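You operate a simulated robot arm through the tools that you are given. There is no shell and no other tool. Be economical: measure what you need, move in short steps, check, and stop when the job is done.

You run a simulated robot arm. Do the job below in one go: nothing can be reset, and whatever is moved stays where it is left.

JOB
Sweep the spilt salt into the dustpan and empty it into the white bin.
Fine: use the hand brush; brush and dustpan go back on the side table. Set down upright: hand brush.
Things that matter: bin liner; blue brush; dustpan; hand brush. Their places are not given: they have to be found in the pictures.

Only the result counts: the job must be done as asked and must still hold three seconds after the hand-in. Knocking over, shifting, dropping, spilling or breaking anything else fails it.

ROBOT AND FRAMES
A 7-joint arm with a two-finger parallel gripper, fixed in place. Base frame: the origin is at the foot of the arm, x ahead of it, y to its left, z up. Readings come in m, rad, newtons and seconds.
Its first joint turns from -2.897 to 2.897 rad. Payload 4.4 kg.
The tool frame sits at the grasp point between the pads (the TCP): z along the fingers, y along the line on which they close. The tips reach 0.023 m beyond it. The gripper opens to 0.094 m. The fingers are 0.038 m wide and 0.01 m thick; the gripper's body (0.054 by 0.096 m) begins 0.039 m behind the TCP.
Orientation is told as [roll, pitch, yaw] about the base's x, y, z axes, in that order, counted from this pose: with the fingers straight down and closing along the base's y, the tool's x points along the base's -x, its y along +y and its z along -z.

CONTROLS
- The arm moves only by the tool jog_arm. Its argument "moves" is a list of rows, each an object of numbers (a shift or turn left out is 0, a gripper value left out holds the last): "x", "y", "z": the shift along the base's x, y, z in units of 400 mm (1.0 is 400 mm); "rx", "ry", "rz": the turn, a rotation vector about the base's x, y, z in units of 180 degrees (1.0 is 180 degrees); "jaw": the gripper command, from -1 (shut) to 1 (fully open), values between in proportion. In form: [{"x": .., "y": .., "z": .., "rx": .., "ry": .., "rz": .., "jaw": ..}, ...]. A call has 1 to 12 rows; each row is the pose to reach, as a shift and turn from the pose commanded when the call began. A call with a number of a shift or a turn outside -1 to 1 is refused whole. Each row takes 0.2 s and may step no farther than 0.05 m and 0.15 rad from the row before; otherwise, or with a gripper value out of range, the whole call is refused. Where a pose cannot be reached the arm comes as near as it can. A force on the tool above 40 N (or 10 N above the force at the start of the call, whichever is more), or a blocked arm, ends the call early, and 0.2 s more pass. The fingers move at their own pace (about 0.072 m/s each) and stop on an object; they squeeze with about 23 N. The grip force told is the motor's: it shows also when the fingers shut on nothing. Time passes only in rows, and 0.2 s behind the last, so rows that repeat a pose let the fingers close. The reply holds the time, the measured pose of the TCP, the force on the tool along the base axes, the opening and the grip force, in the units named above and with some noise, with the torque about the TCP (base axes, N m) and any sound that the robot's microphone picked up.
- Cameras (640 x 400 px; columns grow to the right, rows downward): "scene" is fixed at [0.2209, -0.5003, 1.3009]; the picture's right is [0.78, -0.63, 0.00], its down [-0.37, -0.46, -0.81] and it looks along [0.50, 0.63, -0.59] (base axes); focal length 338 px, centre (320, 200). "wrist" rides on the gripper at [0.086, 0.016, -0.074] in the tool frame; the picture's right is [-0.18, 0.98, 0.00], its down [-0.58, -0.11, -0.81] and it looks along [-0.79, -0.15, 0.59] (tool axes); focal length 243 px, centre (320, 200).
- grab_frame(camera): a new picture of that camera. The clock stands still meanwhile.
- probe_pixels(camera, pixels): for up to 12 pixels [column, row] of the newest picture of that camera ("zoom" is the newest enlarged one), the place [x, y, z] in the base frame of the surface seen there, good to about 0.003 m. The clock stands still meanwhile.
- close_up(camera, box): a new picture of the part [left, top, right, bottom] of that camera's present view, enlarged. The clock stands still meanwhile.
- job_done(): hands the job in; it is judged then, once.

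Go step by step. Measure first, check grasps and placings, and put right what went wrong. The budget is 80 turns and 54 pictures, counting those below and the enlarged ones. Unless the task says otherwise, let go and move clear before handing in, and close with one line.

The tools are called after "Call:" by a JSON object that holds its "fn" and its "kwargs". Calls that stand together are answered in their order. jog_arm: Moves the arm, as the interface text tells. Its arguments: {"type":"object","properties":{"moves":{"type":"array"}},"required":["moves"]} The other tools are called the same way: grab_frame (camera) takes a picture; probe_pixels (camera, pixels) gives the place of the surface under pixels of a picture; close_up (camera, box) takes an enlarged picture of a part of a camera's view; job_done () hands the job in.

At the start:

```text
time: 0.0
ee_pos: [0.6427, 0.3627, 0.8818]
orientation: [0.0, 0.0, -0.001]
wrist_force: [0.0, -0.5, -0.3]
wrist_torque: [-0.02, 0.02, -0.02]
gripper_width: 0.0937
grip_force: 0.1
```

scene: 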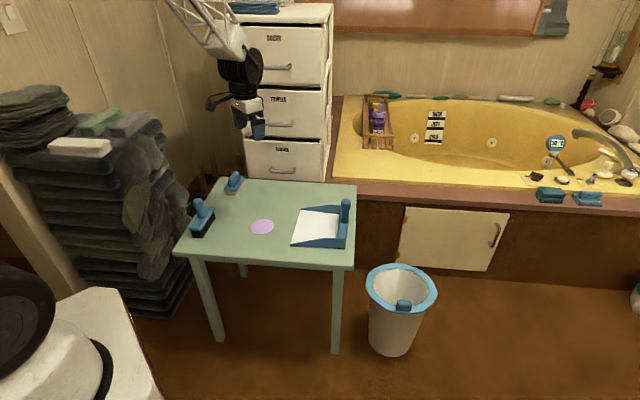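
wrist: 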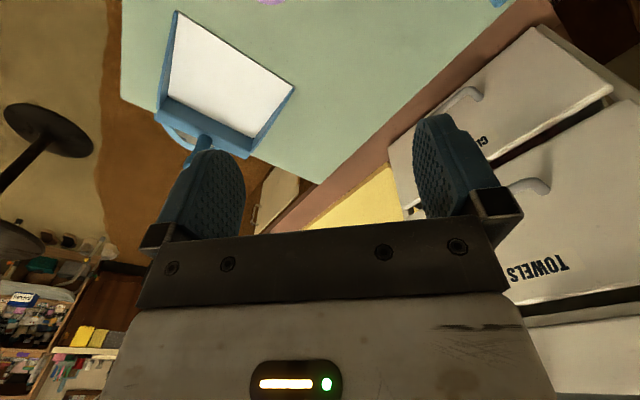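

The scene shows a green table with two blue brush-like things (202,217) and (233,182), salt at (262,227), a dustpan at (325,228) and a bin at (400,300). I'll zoom in to tell them apart.

Call:
{"fn": "close_up", "kwargs": {"camera": "scene", "box": [170, 160, 370, 285]}}

Call:
{"fn": "close_up", "kwargs": {"camera": "scene", "box": [340, 240, 468, 320]}}

Call:
{"fn": "probe_pixels", "kwargs": {"camera": "scene", "pixels": [[262, 227], [250, 227], [274, 227], [262, 219], [262, 234], [215, 180], [356, 186], [176, 252], [353, 268], [345, 203], [201, 200], [233, 175]]}}

```text
3.20 times, centred on (270, 222) of scene
```

zoom: 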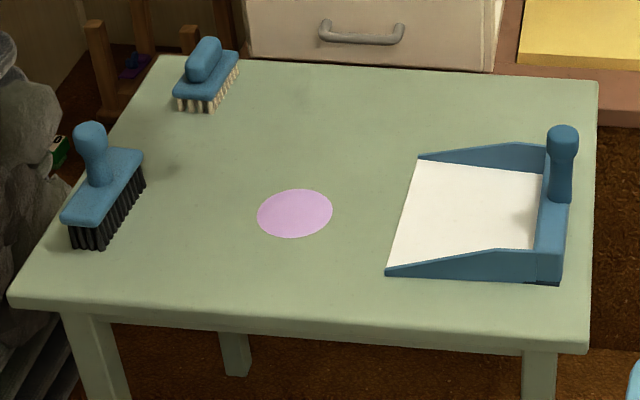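

```text
5.00 times, centred on (404, 280) of scene
```

zoom: 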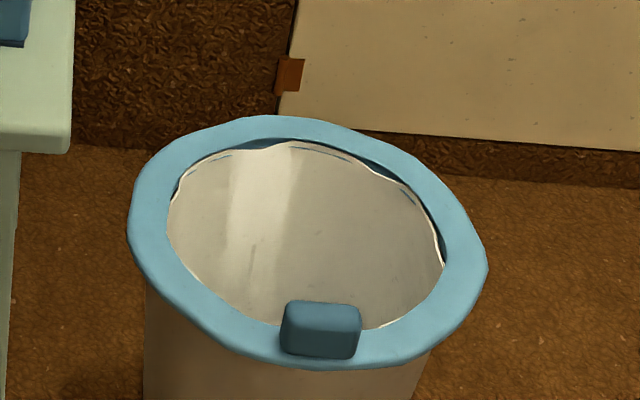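

```text
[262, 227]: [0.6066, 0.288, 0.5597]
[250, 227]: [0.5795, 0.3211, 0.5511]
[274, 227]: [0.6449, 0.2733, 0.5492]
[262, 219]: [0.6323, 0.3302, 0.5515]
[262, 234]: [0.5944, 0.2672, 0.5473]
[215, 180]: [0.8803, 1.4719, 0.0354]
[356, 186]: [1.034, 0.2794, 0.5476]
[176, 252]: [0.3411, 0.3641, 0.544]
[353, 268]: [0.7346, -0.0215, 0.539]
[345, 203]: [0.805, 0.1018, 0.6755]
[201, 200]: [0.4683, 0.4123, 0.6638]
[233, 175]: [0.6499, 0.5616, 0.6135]
```

Call:
{"fn": "close_up", "kwargs": {"camera": "scene", "box": [230, 200, 294, 240]}}

Call:
{"fn": "close_up", "kwargs": {"camera": "scene", "box": [180, 165, 260, 245]}}

Call:
{"fn": "close_up", "kwargs": {"camera": "scene", "box": [280, 190, 376, 250]}}

Call:
{"fn": "probe_pixels", "kwargs": {"camera": "scene", "pixels": [[401, 267], [370, 290], [431, 300], [385, 308], [404, 302], [404, 335], [400, 285], [366, 300], [437, 292], [392, 355], [345, 220], [320, 225]]}}

```text
10.00 times, centred on (262, 220) of scene
```

zoom: 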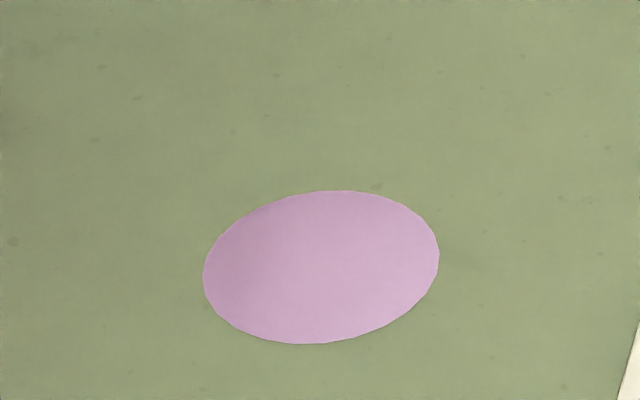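

```text
5.00 times, centred on (220, 205) of scene
```

zoom: 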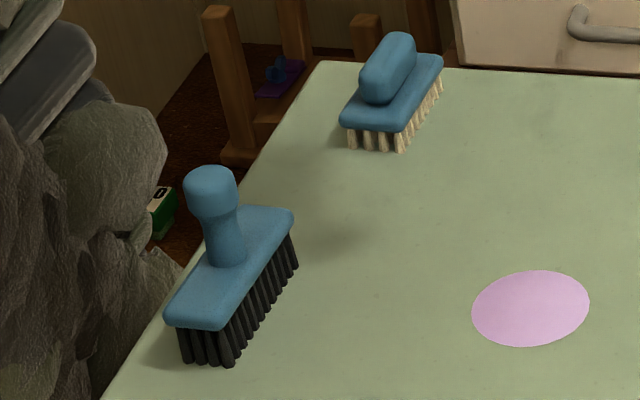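

```text
6.67 times, centred on (328, 220) of scene
```

zoom: 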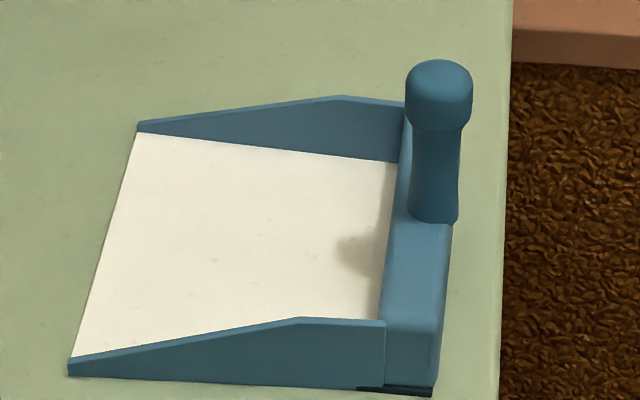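

```text
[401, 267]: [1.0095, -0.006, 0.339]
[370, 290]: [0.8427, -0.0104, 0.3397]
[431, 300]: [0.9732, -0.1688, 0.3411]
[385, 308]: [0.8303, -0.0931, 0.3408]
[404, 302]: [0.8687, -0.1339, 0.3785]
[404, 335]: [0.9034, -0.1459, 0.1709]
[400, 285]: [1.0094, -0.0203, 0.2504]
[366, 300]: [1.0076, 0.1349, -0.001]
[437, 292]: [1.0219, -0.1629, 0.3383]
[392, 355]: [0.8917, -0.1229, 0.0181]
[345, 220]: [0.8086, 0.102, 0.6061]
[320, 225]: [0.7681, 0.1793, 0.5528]
```

The salt is a flat 4 cm-radius patch near (0.608, 0.303); the black-bristled brush with the knob is the hand brush, and the bin rim is at z≈0.34, centred near (0.925,-0.085). Now I'll measure dustpan and brush geometry in detail.

Call:
{"fn": "probe_pixels", "kwargs": {"camera": "zoom", "pixels": [[141, 127], [73, 360], [120, 220], [380, 345], [410, 350], [395, 105], [440, 75], [440, 120], [437, 170], [440, 230], [415, 270], [300, 322]]}}

Call:
{"fn": "probe_pixels", "kwargs": {"camera": "scene", "pixels": [[202, 201], [202, 205], [204, 213], [216, 210], [236, 209], [191, 226], [197, 230], [216, 236], [213, 217], [228, 181], [235, 178], [205, 224]]}}

```text
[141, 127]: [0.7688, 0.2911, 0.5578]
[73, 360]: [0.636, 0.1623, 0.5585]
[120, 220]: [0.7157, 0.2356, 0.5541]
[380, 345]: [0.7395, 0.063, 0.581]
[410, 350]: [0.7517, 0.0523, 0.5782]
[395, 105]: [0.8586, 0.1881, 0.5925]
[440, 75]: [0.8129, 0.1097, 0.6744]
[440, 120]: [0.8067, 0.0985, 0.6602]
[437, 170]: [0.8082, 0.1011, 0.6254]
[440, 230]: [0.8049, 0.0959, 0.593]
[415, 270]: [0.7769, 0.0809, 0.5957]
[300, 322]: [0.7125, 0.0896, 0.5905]
```

```text
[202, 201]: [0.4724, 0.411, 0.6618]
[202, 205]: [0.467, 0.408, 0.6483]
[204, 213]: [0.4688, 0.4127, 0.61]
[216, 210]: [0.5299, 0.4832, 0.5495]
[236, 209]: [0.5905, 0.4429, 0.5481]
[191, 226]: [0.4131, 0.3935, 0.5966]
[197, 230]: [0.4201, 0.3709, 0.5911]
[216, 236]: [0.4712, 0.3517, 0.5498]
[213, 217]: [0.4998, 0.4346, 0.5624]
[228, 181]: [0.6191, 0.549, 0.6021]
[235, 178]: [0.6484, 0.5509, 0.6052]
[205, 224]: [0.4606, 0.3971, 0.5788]
```

Brush and pan lip are both aligned at 45° (lip corners (0.769,0.291)–(0.636,0.162)); brush, salt and pan lie nearly on one line. I move above the brush knob with the tool yawed 45° and look with the wrist camera.

Call:
{"fn": "jog_arm", "kwargs": {"moves": [{"x": -0.073, "y": 0.026, "z": -0.033, "rz": 0.042, "jaw": 1}, {"x": -0.146, "y": 0.051, "z": -0.067, "rz": 0.083}, {"x": -0.22, "y": 0.077, "z": -0.1, "rz": 0.125}, {"x": -0.293, "y": 0.102, "z": -0.133, "rz": 0.167}, {"x": -0.366, "y": 0.128, "z": -0.167, "rz": 0.208}, {"x": -0.439, "y": 0.153, "z": -0.2, "rz": 0.25}, {"x": -0.439, "y": 0.153, "z": -0.2, "rz": 0.25}]}}

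Call:
{"fn": "grab_frame", "kwargs": {"camera": "wrist"}}

Call:
{"fn": "grab_frame", "kwargs": {"camera": "scene"}}

```text
time: 1.6
ee_pos: [0.4653, 0.4222, 0.8024]
orientation: [-0.002, 0.001, 0.788]
wrist_force: [-0.3, 0.2, -0.5]
wrist_torque: [-0.02, 0.02, -0.04]
gripper_width: 0.094
grip_force: 0.0
```

```text
46 pictures are left
```

wrist: 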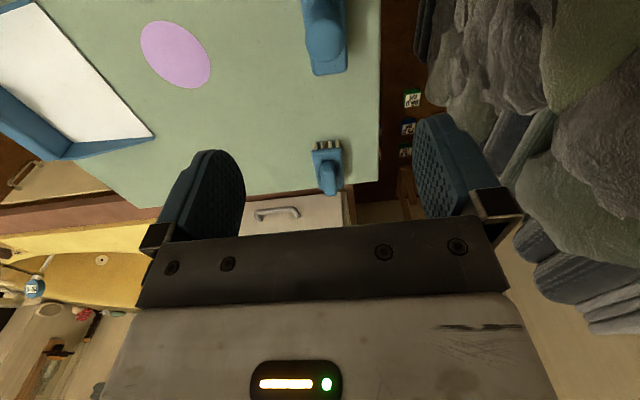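

```text
45 pictures are left
```

scene: 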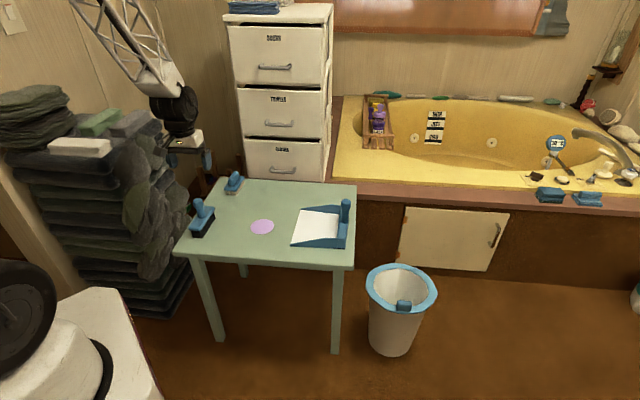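

Call:
{"fn": "probe_pixels", "kwargs": {"camera": "wrist", "pixels": [[325, 12], [325, 30], [325, 45], [310, 30], [340, 30], [312, 65], [345, 65], [328, 70], [303, 5], [346, 5], [150, 130], [10, 20]]}}

Call:
{"fn": "close_up", "kwargs": {"camera": "wrist", "box": [270, 0, 400, 81]}}

```text
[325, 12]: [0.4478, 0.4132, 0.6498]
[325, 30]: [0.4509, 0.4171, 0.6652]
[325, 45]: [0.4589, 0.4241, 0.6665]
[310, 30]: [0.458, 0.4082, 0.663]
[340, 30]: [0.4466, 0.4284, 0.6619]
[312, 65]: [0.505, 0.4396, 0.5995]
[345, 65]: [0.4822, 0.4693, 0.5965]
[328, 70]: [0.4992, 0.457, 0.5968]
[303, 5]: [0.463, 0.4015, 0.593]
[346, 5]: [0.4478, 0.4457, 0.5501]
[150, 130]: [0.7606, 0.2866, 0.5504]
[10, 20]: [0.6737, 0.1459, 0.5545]
```

```text
4.92 times, centred on (335, 40) of wrist
```

zoom: 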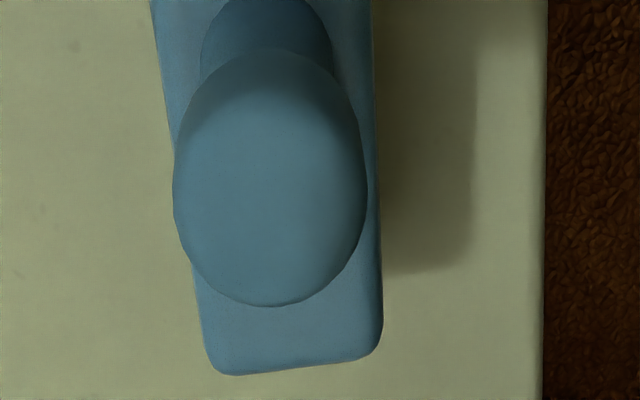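

The knob top is at z≈0.667, centred near (0.459,0.423). I descend to TCP z≈0.64 and close.

Call:
{"fn": "jog_arm", "kwargs": {"moves": [{"x": -0.016, "y": 0.002, "z": -0.1, "jaw": 1}, {"x": -0.016, "y": 0.002, "z": -0.2}, {"x": -0.016, "y": 0.002, "z": -0.3}, {"x": -0.016, "y": 0.002, "z": -0.36}, {"x": -0.016, "y": 0.002, "z": -0.406}, {"x": -0.016, "y": 0.002, "z": -0.406}, {"x": -0.016, "y": 0.002, "z": -0.406, "jaw": -1}, {"x": -0.016, "y": 0.002, "z": -0.406}, {"x": -0.016, "y": 0.002, "z": -0.406}, {"x": -0.016, "y": 0.002, "z": -0.406}, {"x": -0.016, "y": 0.002, "z": -0.406}]}}

Call:
{"fn": "grab_frame", "kwargs": {"camera": "wrist"}}

```text
time: 4.0
ee_pos: [0.4621, 0.4253, 0.6412]
orientation: [0.0, -0.001, 0.785]
wrist_force: [-0.9, 0.3, -0.4]
wrist_torque: [0.02, -0.02, -0.01]
gripper_width: 0.031
grip_force: 22.7
```

```text
43 pictures are left
```

wrist: 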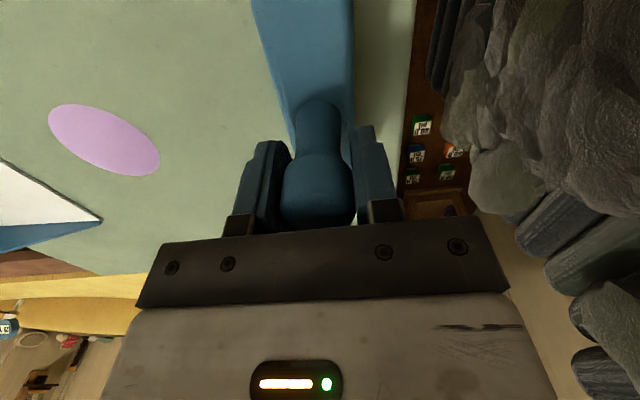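

The grip holds at 31 mm. I lift, shift behind the salt in line with the pan, and set the bristles down again at the same height.

Call:
{"fn": "jog_arm", "kwargs": {"moves": [{"z": 0.05, "jaw": -1}, {"z": 0.1}, {"x": 0.068, "y": -0.043, "z": 0.1}, {"x": 0.137, "y": -0.085, "z": 0.1}, {"x": 0.205, "y": -0.128, "z": 0.1}, {"x": 0.205, "y": -0.128, "z": 0.1}, {"x": 0.205, "y": -0.128, "z": 0.05}, {"x": 0.205, "y": -0.128, "z": 0.02}, {"x": 0.205, "y": -0.128, "z": 0.006}, {"x": 0.205, "y": -0.128, "z": 0.0}]}}

Call:
{"fn": "close_up", "kwargs": {"camera": "scene", "box": [170, 160, 370, 285]}}

```text
time: 6.2
ee_pos: [0.5443, 0.3731, 0.6405]
orientation: [0.001, -0.001, 0.786]
wrist_force: [-0.7, 0.9, 8.9]
wrist_torque: [-0.1, 0.39, 0.04]
gripper_width: 0.0311
grip_force: 23.5
```

```text
3.20 times, centred on (270, 222) of scene
```

zoom: 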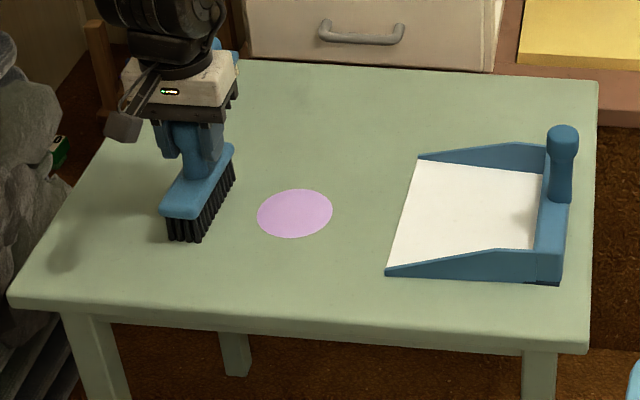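

The bristles touch the table (about 9 N) behind the salt. I sweep part-way toward the pan and see how the salt behaves.

Call:
{"fn": "jog_arm", "kwargs": {"moves": [{"x": 0.03, "y": -0.027, "z": 0.002, "jaw": -1}, {"x": 0.06, "y": -0.055, "z": 0.002}, {"x": 0.09, "y": -0.084, "z": 0.002}, {"x": 0.12, "y": -0.112, "z": 0.002}, {"x": 0.15, "y": -0.14, "z": 0.002}, {"x": 0.18, "y": -0.17, "z": 0.002}]}}

Call:
{"fn": "close_up", "kwargs": {"camera": "scene", "box": [170, 160, 370, 285]}}

```text
time: 7.6
ee_pos: [0.6168, 0.3054, 0.6422]
orientation: [0.0, -0.001, 0.785]
wrist_force: [0.2, -0.8, -0.1]
wrist_torque: [-0.02, -0.03, -0.01]
gripper_width: 0.0316
grip_force: 23.0
```

```text
3.20 times, centred on (270, 222) of scene
```

zoom: 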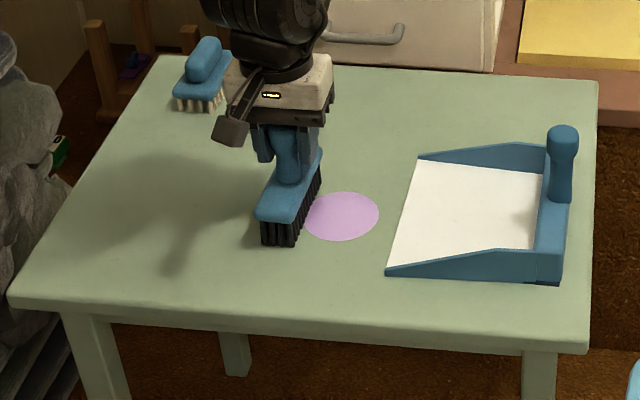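

The salt moves with the brush as a patch. I continue up to the lip (v≈0.34), lifting the bristles about 6 mm where the pan floor begins.

Call:
{"fn": "jog_arm", "kwargs": {"moves": [{"x": 0.035, "y": -0.035, "jaw": -1}, {"x": 0.071, "y": -0.071}, {"x": 0.106, "y": -0.106, "z": 0.002}, {"x": 0.124, "y": -0.124, "z": 0.014}, {"x": 0.15, "y": -0.15, "z": 0.015}, {"x": 0.177, "y": -0.177, "z": 0.015}, {"x": 0.212, "y": -0.212, "z": 0.014}]}}

Call:
{"fn": "close_up", "kwargs": {"camera": "scene", "box": [170, 160, 370, 285]}}

```text
time: 9.2
ee_pos: [0.7016, 0.219, 0.6463]
orientation: [-0.001, 0.0, 0.785]
wrist_force: [1.0, -1.6, -1.6]
wrist_torque: [0.02, 0.01, 0.01]
gripper_width: 0.0314
grip_force: 22.9
```

```text
3.20 times, centred on (270, 222) of scene
```

zoom: 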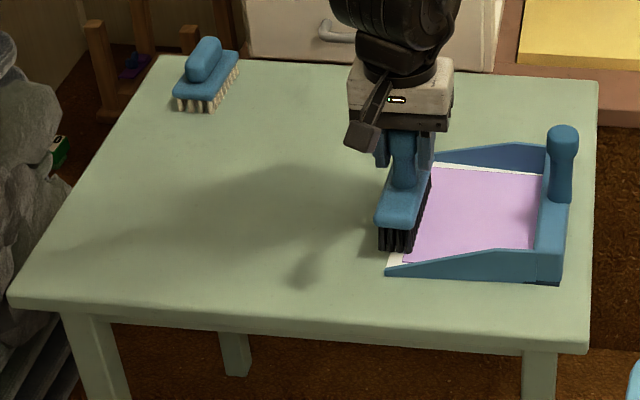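

The salt now covers the pan's floor and the pan hasn't shifted. I lift the brush and carry it back to its original spot, checking the lip area.

Call:
{"fn": "jog_arm", "kwargs": {"moves": [{"z": 0.06, "jaw": -1}, {"z": 0.15}, {"x": -0.08, "y": 0.08, "z": 0.15}, {"x": -0.16, "y": 0.16, "z": 0.15}, {"x": -0.24, "y": 0.24, "z": 0.15}, {"x": -0.32, "y": 0.31, "z": 0.15}, {"x": -0.4, "y": 0.38, "z": 0.15}, {"x": -0.48, "y": 0.44, "z": 0.15}, {"x": -0.54, "y": 0.49, "z": 0.15}, {"x": -0.593, "y": 0.511, "z": 0.15}, {"x": -0.593, "y": 0.511, "z": 0.15}]}}

Call:
{"fn": "close_up", "kwargs": {"camera": "scene", "box": [170, 160, 370, 285]}}

```text
time: 11.6
ee_pos: [0.4645, 0.4259, 0.7077]
orientation: [0.001, 0.001, 0.786]
wrist_force: [0.3, -0.8, -1.7]
wrist_torque: [-0.02, 0.0, 0.0]
gripper_width: 0.0313
grip_force: 23.2
```

```text
3.20 times, centred on (270, 222) of scene
```

zoom: 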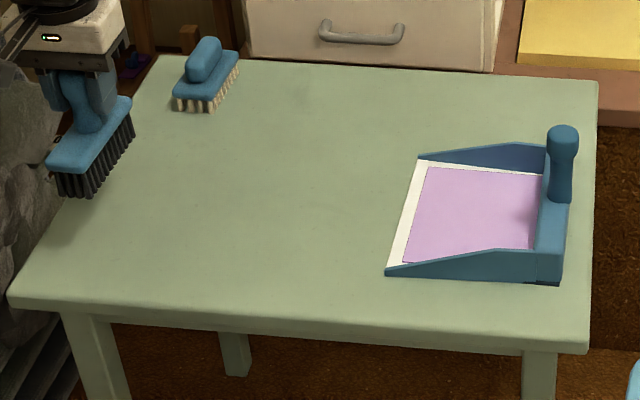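

The table is clear and the salt is all in the pan. I set the brush down upright at its original place (2 cm further from the edge), release and rise.

Call:
{"fn": "jog_arm", "kwargs": {"moves": [{"x": 0.035, "y": -0.035, "z": -0.05, "jaw": -1}, {"x": 0.035, "y": -0.035, "z": -0.1}, {"x": 0.035, "y": -0.035, "z": -0.14}, {"x": 0.035, "y": -0.035, "z": -0.157}, {"x": 0.035, "y": -0.035, "z": -0.164}, {"x": 0.035, "y": -0.035, "z": -0.164}, {"x": 0.035, "y": -0.035, "z": -0.164, "jaw": 1}, {"x": 0.035, "y": -0.035, "z": -0.164}, {"x": 0.035, "y": -0.035, "z": -0.164}, {"x": 0.035, "y": -0.035, "z": -0.1}, {"x": 0.035, "y": -0.035, "z": 0.0}, {"x": 0.035, "y": -0.035, "z": 0.1}]}}

Call:
{"fn": "close_up", "kwargs": {"camera": "scene", "box": [170, 160, 370, 285]}}

```text
time: 14.2
ee_pos: [0.4788, 0.4135, 0.7468]
orientation: [0.0, 0.001, 0.786]
wrist_force: [0.1, 0.3, 0.0]
wrist_torque: [0.03, 0.01, -0.04]
gripper_width: 0.0939
grip_force: 0.1
```

```text
3.20 times, centred on (270, 222) of scene
```

zoom: 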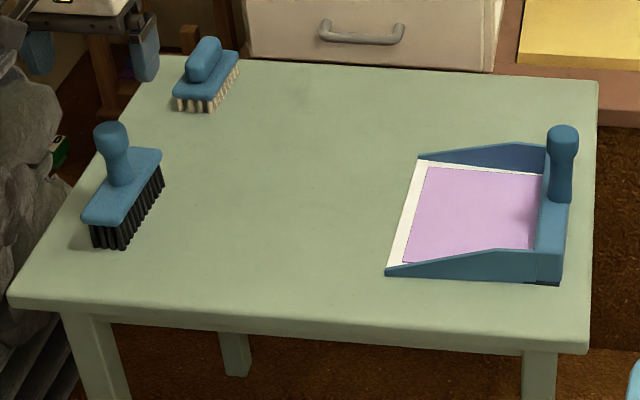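

The brush stands upright. Now I move above the dustpan handle and look with the wrist camera.

Call:
{"fn": "jog_arm", "kwargs": {"moves": [{"z": 0.1, "jaw": 1}, {"x": 0.084, "y": -0.076, "z": 0.15}, {"x": 0.168, "y": -0.151, "z": 0.15}, {"x": 0.252, "y": -0.227, "z": 0.15}, {"x": 0.336, "y": -0.302, "z": 0.15}, {"x": 0.42, "y": -0.378, "z": 0.15}, {"x": 0.504, "y": -0.454, "z": 0.15}, {"x": 0.588, "y": -0.529, "z": 0.15}, {"x": 0.672, "y": -0.605, "z": 0.15}, {"x": 0.756, "y": -0.68, "z": 0.15}, {"x": 0.84, "y": -0.756, "z": 0.15}, {"x": 0.84, "y": -0.756, "z": 0.15}]}}

Call:
{"fn": "grab_frame", "kwargs": {"camera": "wrist"}}

Call:
{"fn": "close_up", "kwargs": {"camera": "wrist", "box": [230, 0, 422, 120]}}

```text
time: 16.8
ee_pos: [0.8121, 0.1114, 0.8047]
orientation: [0.0, 0.0, 0.785]
wrist_force: [0.4, 0.2, -0.5]
wrist_torque: [0.0, 0.0, 0.03]
gripper_width: 0.094
grip_force: 0.1
```

```text
37 pictures are left
```

wrist: 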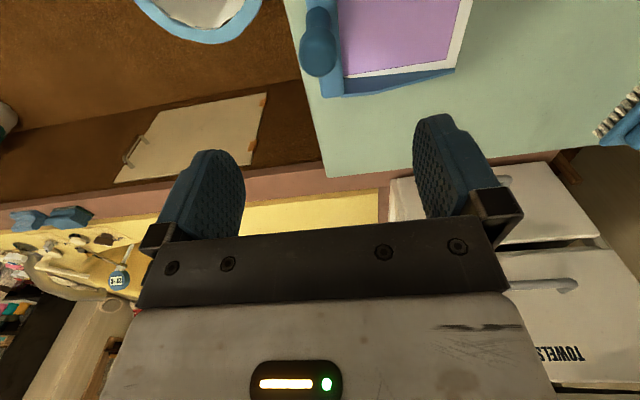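

```text
3.33 times, centred on (326, 60) of wrist
```

zoom: 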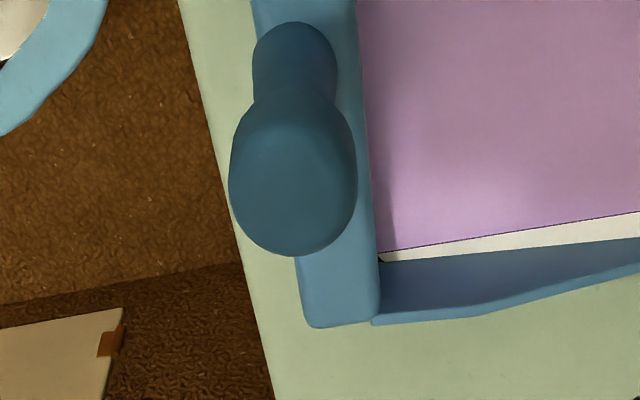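

Call:
{"fn": "probe_pixels", "kwargs": {"camera": "zoom", "pixels": [[293, 105], [293, 140], [293, 180], [295, 220], [296, 246], [235, 170], [350, 170], [240, 140], [350, 140], [295, 60], [340, 300], [320, 320]]}}

Call:
{"fn": "probe_pixels", "kwargs": {"camera": "wrist", "pixels": [[160, 20], [205, 38], [250, 10], [200, 10], [452, 68], [466, 10], [325, 5]]}}

```text
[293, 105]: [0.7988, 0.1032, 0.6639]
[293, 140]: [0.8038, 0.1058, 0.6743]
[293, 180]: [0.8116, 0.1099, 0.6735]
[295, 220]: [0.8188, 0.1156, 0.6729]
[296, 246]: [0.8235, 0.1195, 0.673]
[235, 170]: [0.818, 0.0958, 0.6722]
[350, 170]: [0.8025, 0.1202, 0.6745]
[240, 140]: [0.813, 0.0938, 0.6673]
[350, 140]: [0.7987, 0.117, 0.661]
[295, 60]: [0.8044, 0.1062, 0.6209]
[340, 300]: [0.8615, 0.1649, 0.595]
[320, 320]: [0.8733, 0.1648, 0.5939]
```

```text
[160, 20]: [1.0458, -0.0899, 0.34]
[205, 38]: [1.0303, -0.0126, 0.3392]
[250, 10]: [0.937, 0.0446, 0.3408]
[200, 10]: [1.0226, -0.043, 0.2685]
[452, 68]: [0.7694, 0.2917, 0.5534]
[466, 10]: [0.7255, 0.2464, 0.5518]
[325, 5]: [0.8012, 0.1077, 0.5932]
```

The knob is centred at (0.811,0.110) with top 0.674, right under the TCP. I descend, grip the handle and lift the pan slightly to check it stays level.

Call:
{"fn": "jog_arm", "kwargs": {"moves": [{"z": -0.1, "jaw": 1}, {"z": -0.2}, {"z": -0.3}, {"z": -0.37}, {"z": -0.405}, {"z": -0.405}, {"z": -0.405, "jaw": -1}, {"z": -0.405}, {"z": -0.405}, {"z": -0.405}, {"z": -0.405}]}}

Call:
{"fn": "jog_arm", "kwargs": {"moves": [{"z": 0.01, "jaw": -1}, {"z": 0.03}, {"z": 0.05}, {"z": 0.05}]}}

Call:
{"fn": "close_up", "kwargs": {"camera": "scene", "box": [260, 160, 420, 260]}}

```text
time: 19.2
ee_pos: [0.8119, 0.1077, 0.6467]
orientation: [-0.002, 0.001, 0.785]
wrist_force: [1.0, -0.4, 1.0]
wrist_torque: [0.15, 0.14, 0.0]
gripper_width: 0.0311
grip_force: 23.3
```

```text
time: 20.2
ee_pos: [0.8105, 0.1071, 0.6668]
orientation: [-0.001, 0.0, 0.785]
wrist_force: [0.3, -0.1, -2.2]
wrist_torque: [-0.04, 0.0, -0.03]
gripper_width: 0.0314
grip_force: 22.9
```

```text
4.00 times, centred on (340, 210) of scene
```

zoom: 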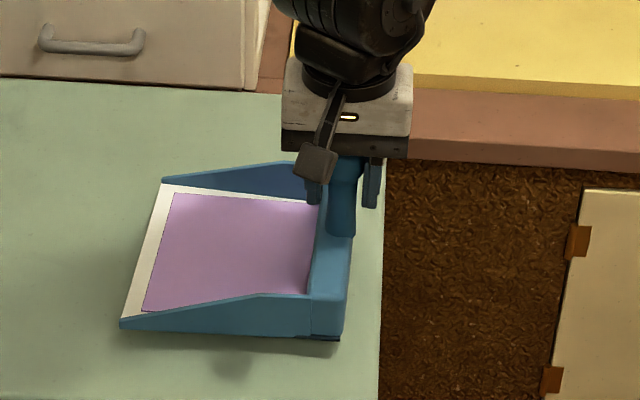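

The pan is off the table, level, with all the salt. I carry it level off the table, turning it 45° so its lip will point to +y over the bin.

Call:
{"fn": "jog_arm", "kwargs": {"moves": [{"z": 0.08, "jaw": -1}, {"x": 0.03, "y": -0.08, "z": 0.09, "rz": -0.02}, {"x": 0.06, "y": -0.165, "z": 0.09, "rz": -0.045}, {"x": 0.092, "y": -0.25, "z": 0.09, "rz": -0.07}, {"x": 0.124, "y": -0.335, "z": 0.09, "rz": -0.095}, {"x": 0.156, "y": -0.42, "z": 0.09, "rz": -0.12}, {"x": 0.188, "y": -0.51, "z": 0.09, "rz": -0.15}, {"x": 0.22, "y": -0.6, "z": 0.09, "rz": -0.18}, {"x": 0.252, "y": -0.69, "z": 0.09, "rz": -0.21}, {"x": 0.284, "y": -0.775, "z": 0.09, "rz": -0.235}, {"x": 0.314, "y": -0.854, "z": 0.09, "rz": -0.25}, {"x": 0.314, "y": -0.854, "z": 0.09, "rz": -0.25}]}}

Call:
{"fn": "grab_frame", "kwargs": {"camera": "scene"}}

```text
time: 22.8
ee_pos: [0.9369, -0.2311, 0.7015]
orientation: [0.0, -0.001, -0.001]
wrist_force: [-0.2, 0.0, -1.7]
wrist_torque: [-0.04, 0.03, 0.02]
gripper_width: 0.0313
grip_force: 22.8
```

```text
34 pictures are left
```

scene: 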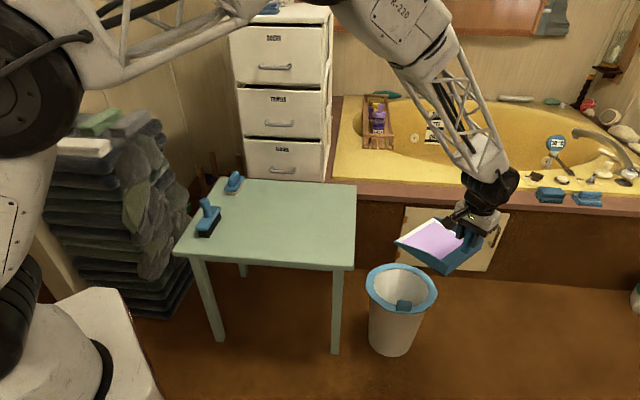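

Pose reached with the pan level. I lower it until the floor is ~4 cm above the clip on the rim and check alignment.

Call:
{"fn": "jog_arm", "kwargs": {"moves": [{"z": -0.1, "jaw": -1}, {"z": -0.2}, {"z": -0.3}, {"z": -0.39}, {"z": -0.45}, {"z": -0.45}]}}

Call:
{"fn": "close_up", "kwargs": {"camera": "scene", "box": [320, 190, 512, 310]}}

Call:
{"fn": "probe_pixels", "kwargs": {"camera": "zoom", "pixels": [[320, 200], [200, 300], [380, 320], [250, 150]]}}

```text
time: 24.2
ee_pos: [0.9353, -0.2345, 0.522]
orientation: [-0.001, 0.0, 0.0]
wrist_force: [-0.2, -0.1, -1.7]
wrist_torque: [-0.09, 0.03, -0.01]
gripper_width: 0.0318
grip_force: 22.9
```

```text
3.33 times, centred on (416, 250) of scene
```

zoom: 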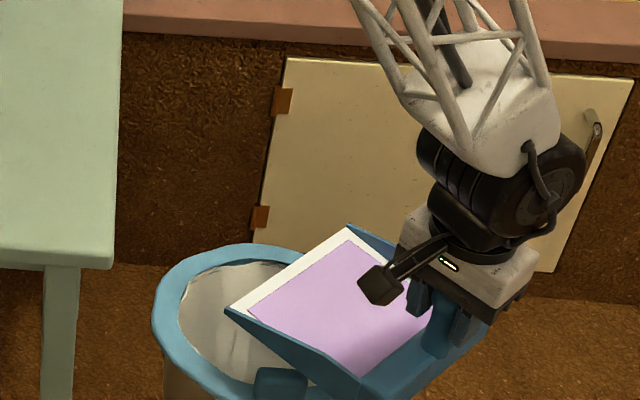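

```text
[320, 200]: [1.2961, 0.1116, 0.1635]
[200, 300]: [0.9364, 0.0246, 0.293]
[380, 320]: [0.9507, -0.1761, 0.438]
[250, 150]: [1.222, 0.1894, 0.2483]
```

The lip is centred over the bin opening. I tilt the pan lip-down in 8° steps about the lip, to 64°, and hold.

Call:
{"fn": "jog_arm", "kwargs": {"moves": [{"y": 0.035, "z": 0.053, "rx": -0.0444, "jaw": -1}, {"y": 0.0775, "z": 0.101, "rx": -0.0889}, {"y": 0.126, "z": 0.142, "rx": -0.1333}, {"y": 0.18, "z": 0.1765, "rx": -0.1778}, {"y": 0.238, "z": 0.203, "rx": -0.2222}, {"y": 0.299, "z": 0.221, "rx": -0.2667}, {"y": 0.362, "z": 0.23, "rx": -0.3111}, {"y": 0.4255, "z": 0.231, "rx": -0.3556}, {"y": 0.4255, "z": 0.231, "rx": -0.3556}, {"y": 0.4255, "z": 0.231, "rx": -0.3556}]}}

Call:
{"fn": "close_up", "kwargs": {"camera": "scene", "box": [320, 190, 512, 310]}}

Call:
{"fn": "grab_frame", "kwargs": {"camera": "wrist"}}

```text
time: 26.4
ee_pos: [0.936, -0.0626, 0.6143]
orientation: [-1.118, 0.001, 0.002]
wrist_force: [-0.1, -0.1, -0.5]
wrist_torque: [0.07, -0.01, 0.0]
gripper_width: 0.0316
grip_force: 22.9
```

```text
3.33 times, centred on (416, 250) of scene
```

zoom: 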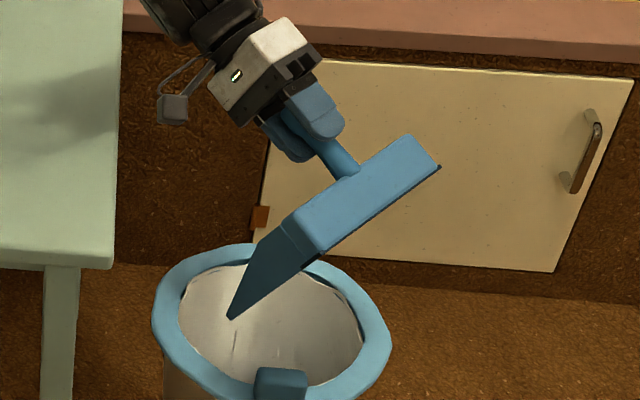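

```text
31 pictures are left
```

wrist: 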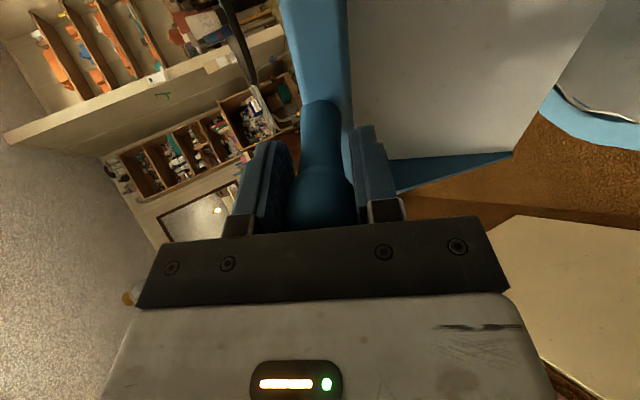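

The pan is empty (floor white in the wrist view) and the force dropped. I reverse the tilt and then rise.

Call:
{"fn": "jog_arm", "kwargs": {"moves": [{"jaw": -1}, {"y": -0.0635, "z": 0.0, "rx": 0.0444}, {"y": -0.1265, "z": -0.005, "rx": 0.0889}, {"y": -0.1875, "z": -0.01, "rx": 0.1333}, {"y": -0.2455, "z": -0.02, "rx": 0.1778}, {"y": -0.2995, "z": -0.03, "rx": 0.2222}, {"y": -0.348, "z": -0.03, "rx": 0.2667}, {"y": -0.3905, "z": 0.0, "rx": 0.3111}, {"y": -0.4255, "z": 0.05, "rx": 0.3556}, {"y": -0.4255, "z": 0.13, "rx": 0.3556}, {"y": -0.4255, "z": 0.22, "rx": 0.3556}, {"y": -0.4255, "z": 0.22, "rx": 0.3556}]}}

Call:
{"fn": "grab_frame", "kwargs": {"camera": "scene"}}

Call:
{"fn": "close_up", "kwargs": {"camera": "scene", "box": [340, 240, 468, 320]}}

```text
time: 29.0
ee_pos: [0.9387, -0.2327, 0.7001]
orientation: [-0.001, -0.001, -0.001]
wrist_force: [-0.4, 1.2, -0.7]
wrist_torque: [-0.07, 0.0, 0.01]
gripper_width: 0.0314
grip_force: 22.7
```

```text
30 pictures are left
```

scene: 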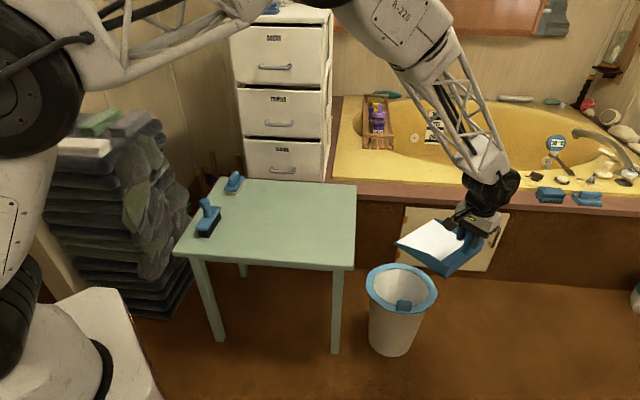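

```text
5.00 times, centred on (404, 280) of scene
```

zoom: 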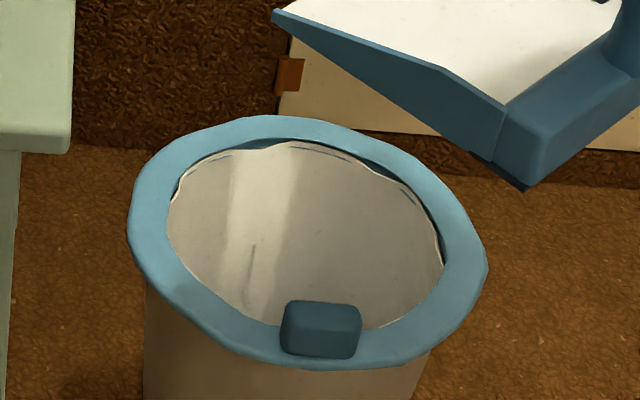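

The pan is empty and nothing is spilt around the bin. I carry the pan back over its old place on the table.

Call:
{"fn": "jog_arm", "kwargs": {"moves": [{"x": -0.03, "y": 0.079, "rz": 0.015, "jaw": -1}, {"x": -0.062, "y": 0.164, "rz": 0.04}, {"x": -0.094, "y": 0.254, "rz": 0.07}, {"x": -0.126, "y": 0.344, "rz": 0.1}, {"x": -0.158, "y": 0.434, "rz": 0.13}, {"x": -0.19, "y": 0.519, "rz": 0.155}, {"x": -0.222, "y": 0.604, "rz": 0.18}, {"x": -0.254, "y": 0.689, "rz": 0.205}, {"x": -0.284, "y": 0.774, "rz": 0.23}, {"x": -0.324, "y": 0.864, "rz": 0.25}, {"x": -0.324, "y": 0.864, "rz": 0.25}]}}

Call:
{"fn": "jog_arm", "kwargs": {"moves": [{"z": -0.05, "jaw": -1}, {"z": -0.09}, {"z": -0.115}, {"z": -0.125}, {"z": -0.132}, {"z": -0.132}]}}

Call:
{"fn": "close_up", "kwargs": {"camera": "scene", "box": [260, 160, 420, 260]}}

```text
time: 31.4
ee_pos: [0.8061, 0.1178, 0.7006]
orientation: [0.001, 0.001, 0.787]
wrist_force: [0.0, -1.4, -0.6]
wrist_torque: [0.0, -0.05, 0.0]
gripper_width: 0.0314
grip_force: 23.1
```

```text
time: 32.8
ee_pos: [0.809, 0.1135, 0.6491]
orientation: [-0.001, -0.003, 0.786]
wrist_force: [0.3, -0.1, 2.0]
wrist_torque: [0.31, -0.07, -0.09]
gripper_width: 0.0318
grip_force: 23.0
```

```text
4.00 times, centred on (340, 210) of scene
```

zoom: 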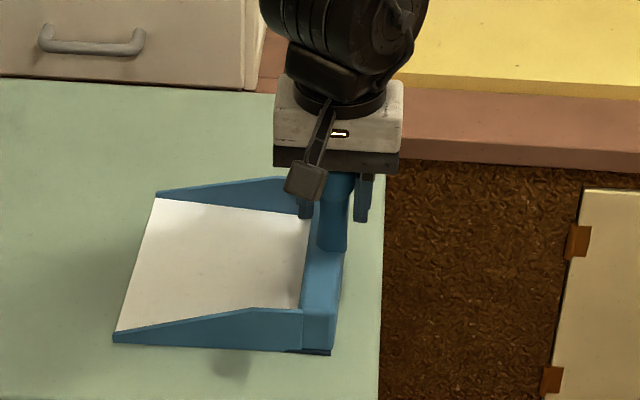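

Contact has begun (z 0.649, +2 N); I lower the last 2 mm, release and rise.

Call:
{"fn": "jog_arm", "kwargs": {"moves": [{"z": -0.003, "jaw": -1}, {"z": -0.006}, {"z": -0.006}, {"z": -0.006, "jaw": 1}, {"z": -0.006}, {"z": -0.006}, {"z": -0.006}, {"z": 0.05}, {"z": 0.15}, {"z": 0.25}, {"z": 0.35}, {"z": 0.45}]}}

Call:
{"fn": "grab_frame", "kwargs": {"camera": "scene"}}

Call:
{"fn": "close_up", "kwargs": {"camera": "scene", "box": [170, 160, 370, 285]}}

Call:
{"fn": "grab_frame", "kwargs": {"camera": "wrist"}}

```text
time: 35.4
ee_pos: [0.8085, 0.1159, 0.8274]
orientation: [0.001, 0.003, 0.786]
wrist_force: [-0.2, -0.3, 0.3]
wrist_torque: [-0.01, -0.01, 0.0]
gripper_width: 0.0942
grip_force: 0.0
```

```text
27 pictures are left
```

scene: 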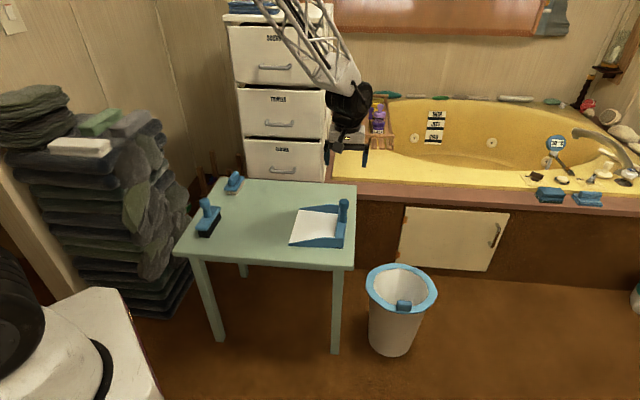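

```text
3.20 times, centred on (270, 222) of scene
```

zoom: 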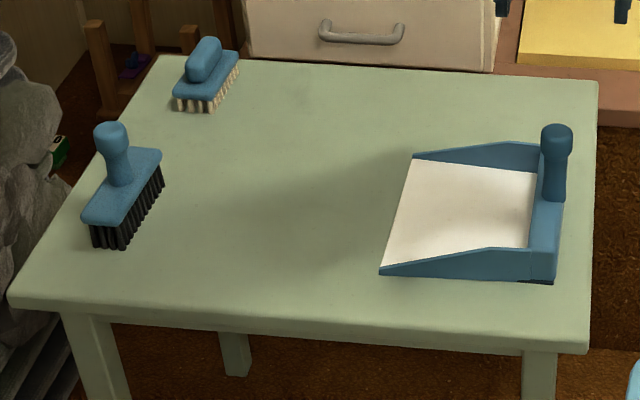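

```text
25 pictures are left
```

wrist: 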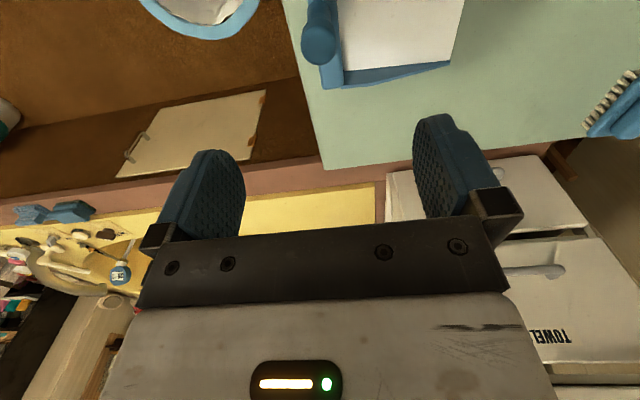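

Everything stands as it should: brush upright, pan on the table, bin and blue brush untouched. I take one look into the bin to confirm that the salt is there.

Call:
{"fn": "jog_arm", "kwargs": {"moves": [{"x": 0.01, "y": -0.11, "z": 0.02}, {"x": 0.01, "y": -0.22, "z": 0.02}, {"x": 0.01, "y": -0.33, "z": 0.02}, {"x": 0.01, "y": -0.44, "z": 0.02}, {"x": 0.01, "y": -0.55, "z": 0.02}, {"x": 0.01, "y": -0.66, "z": 0.02}, {"x": 0.01, "y": -0.66, "z": 0.02}]}}

Call:
{"fn": "grab_frame", "kwargs": {"camera": "wrist"}}

```text
time: 37.0
ee_pos: [0.8138, -0.1492, 0.8375]
orientation: [-0.001, -0.002, 0.784]
wrist_force: [-0.3, 0.9, -0.6]
wrist_torque: [-0.03, 0.0, 0.05]
gripper_width: 0.0942
grip_force: 0.1
```

```text
24 pictures are left
```

wrist: 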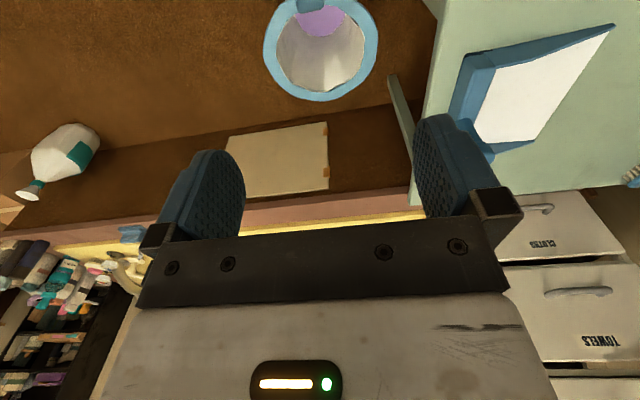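

The wrist view shows the purple salt at the bottom of the bin (320,20), with nothing spilt around it. The job is complete, so I hand it in.

Call:
{"fn": "job_done", "kwargs": {}}

```text
The job is handed in.
```

The salt is in the white bin, the hand brush is upright on the side table, and the dustpan is back on the table beside it.
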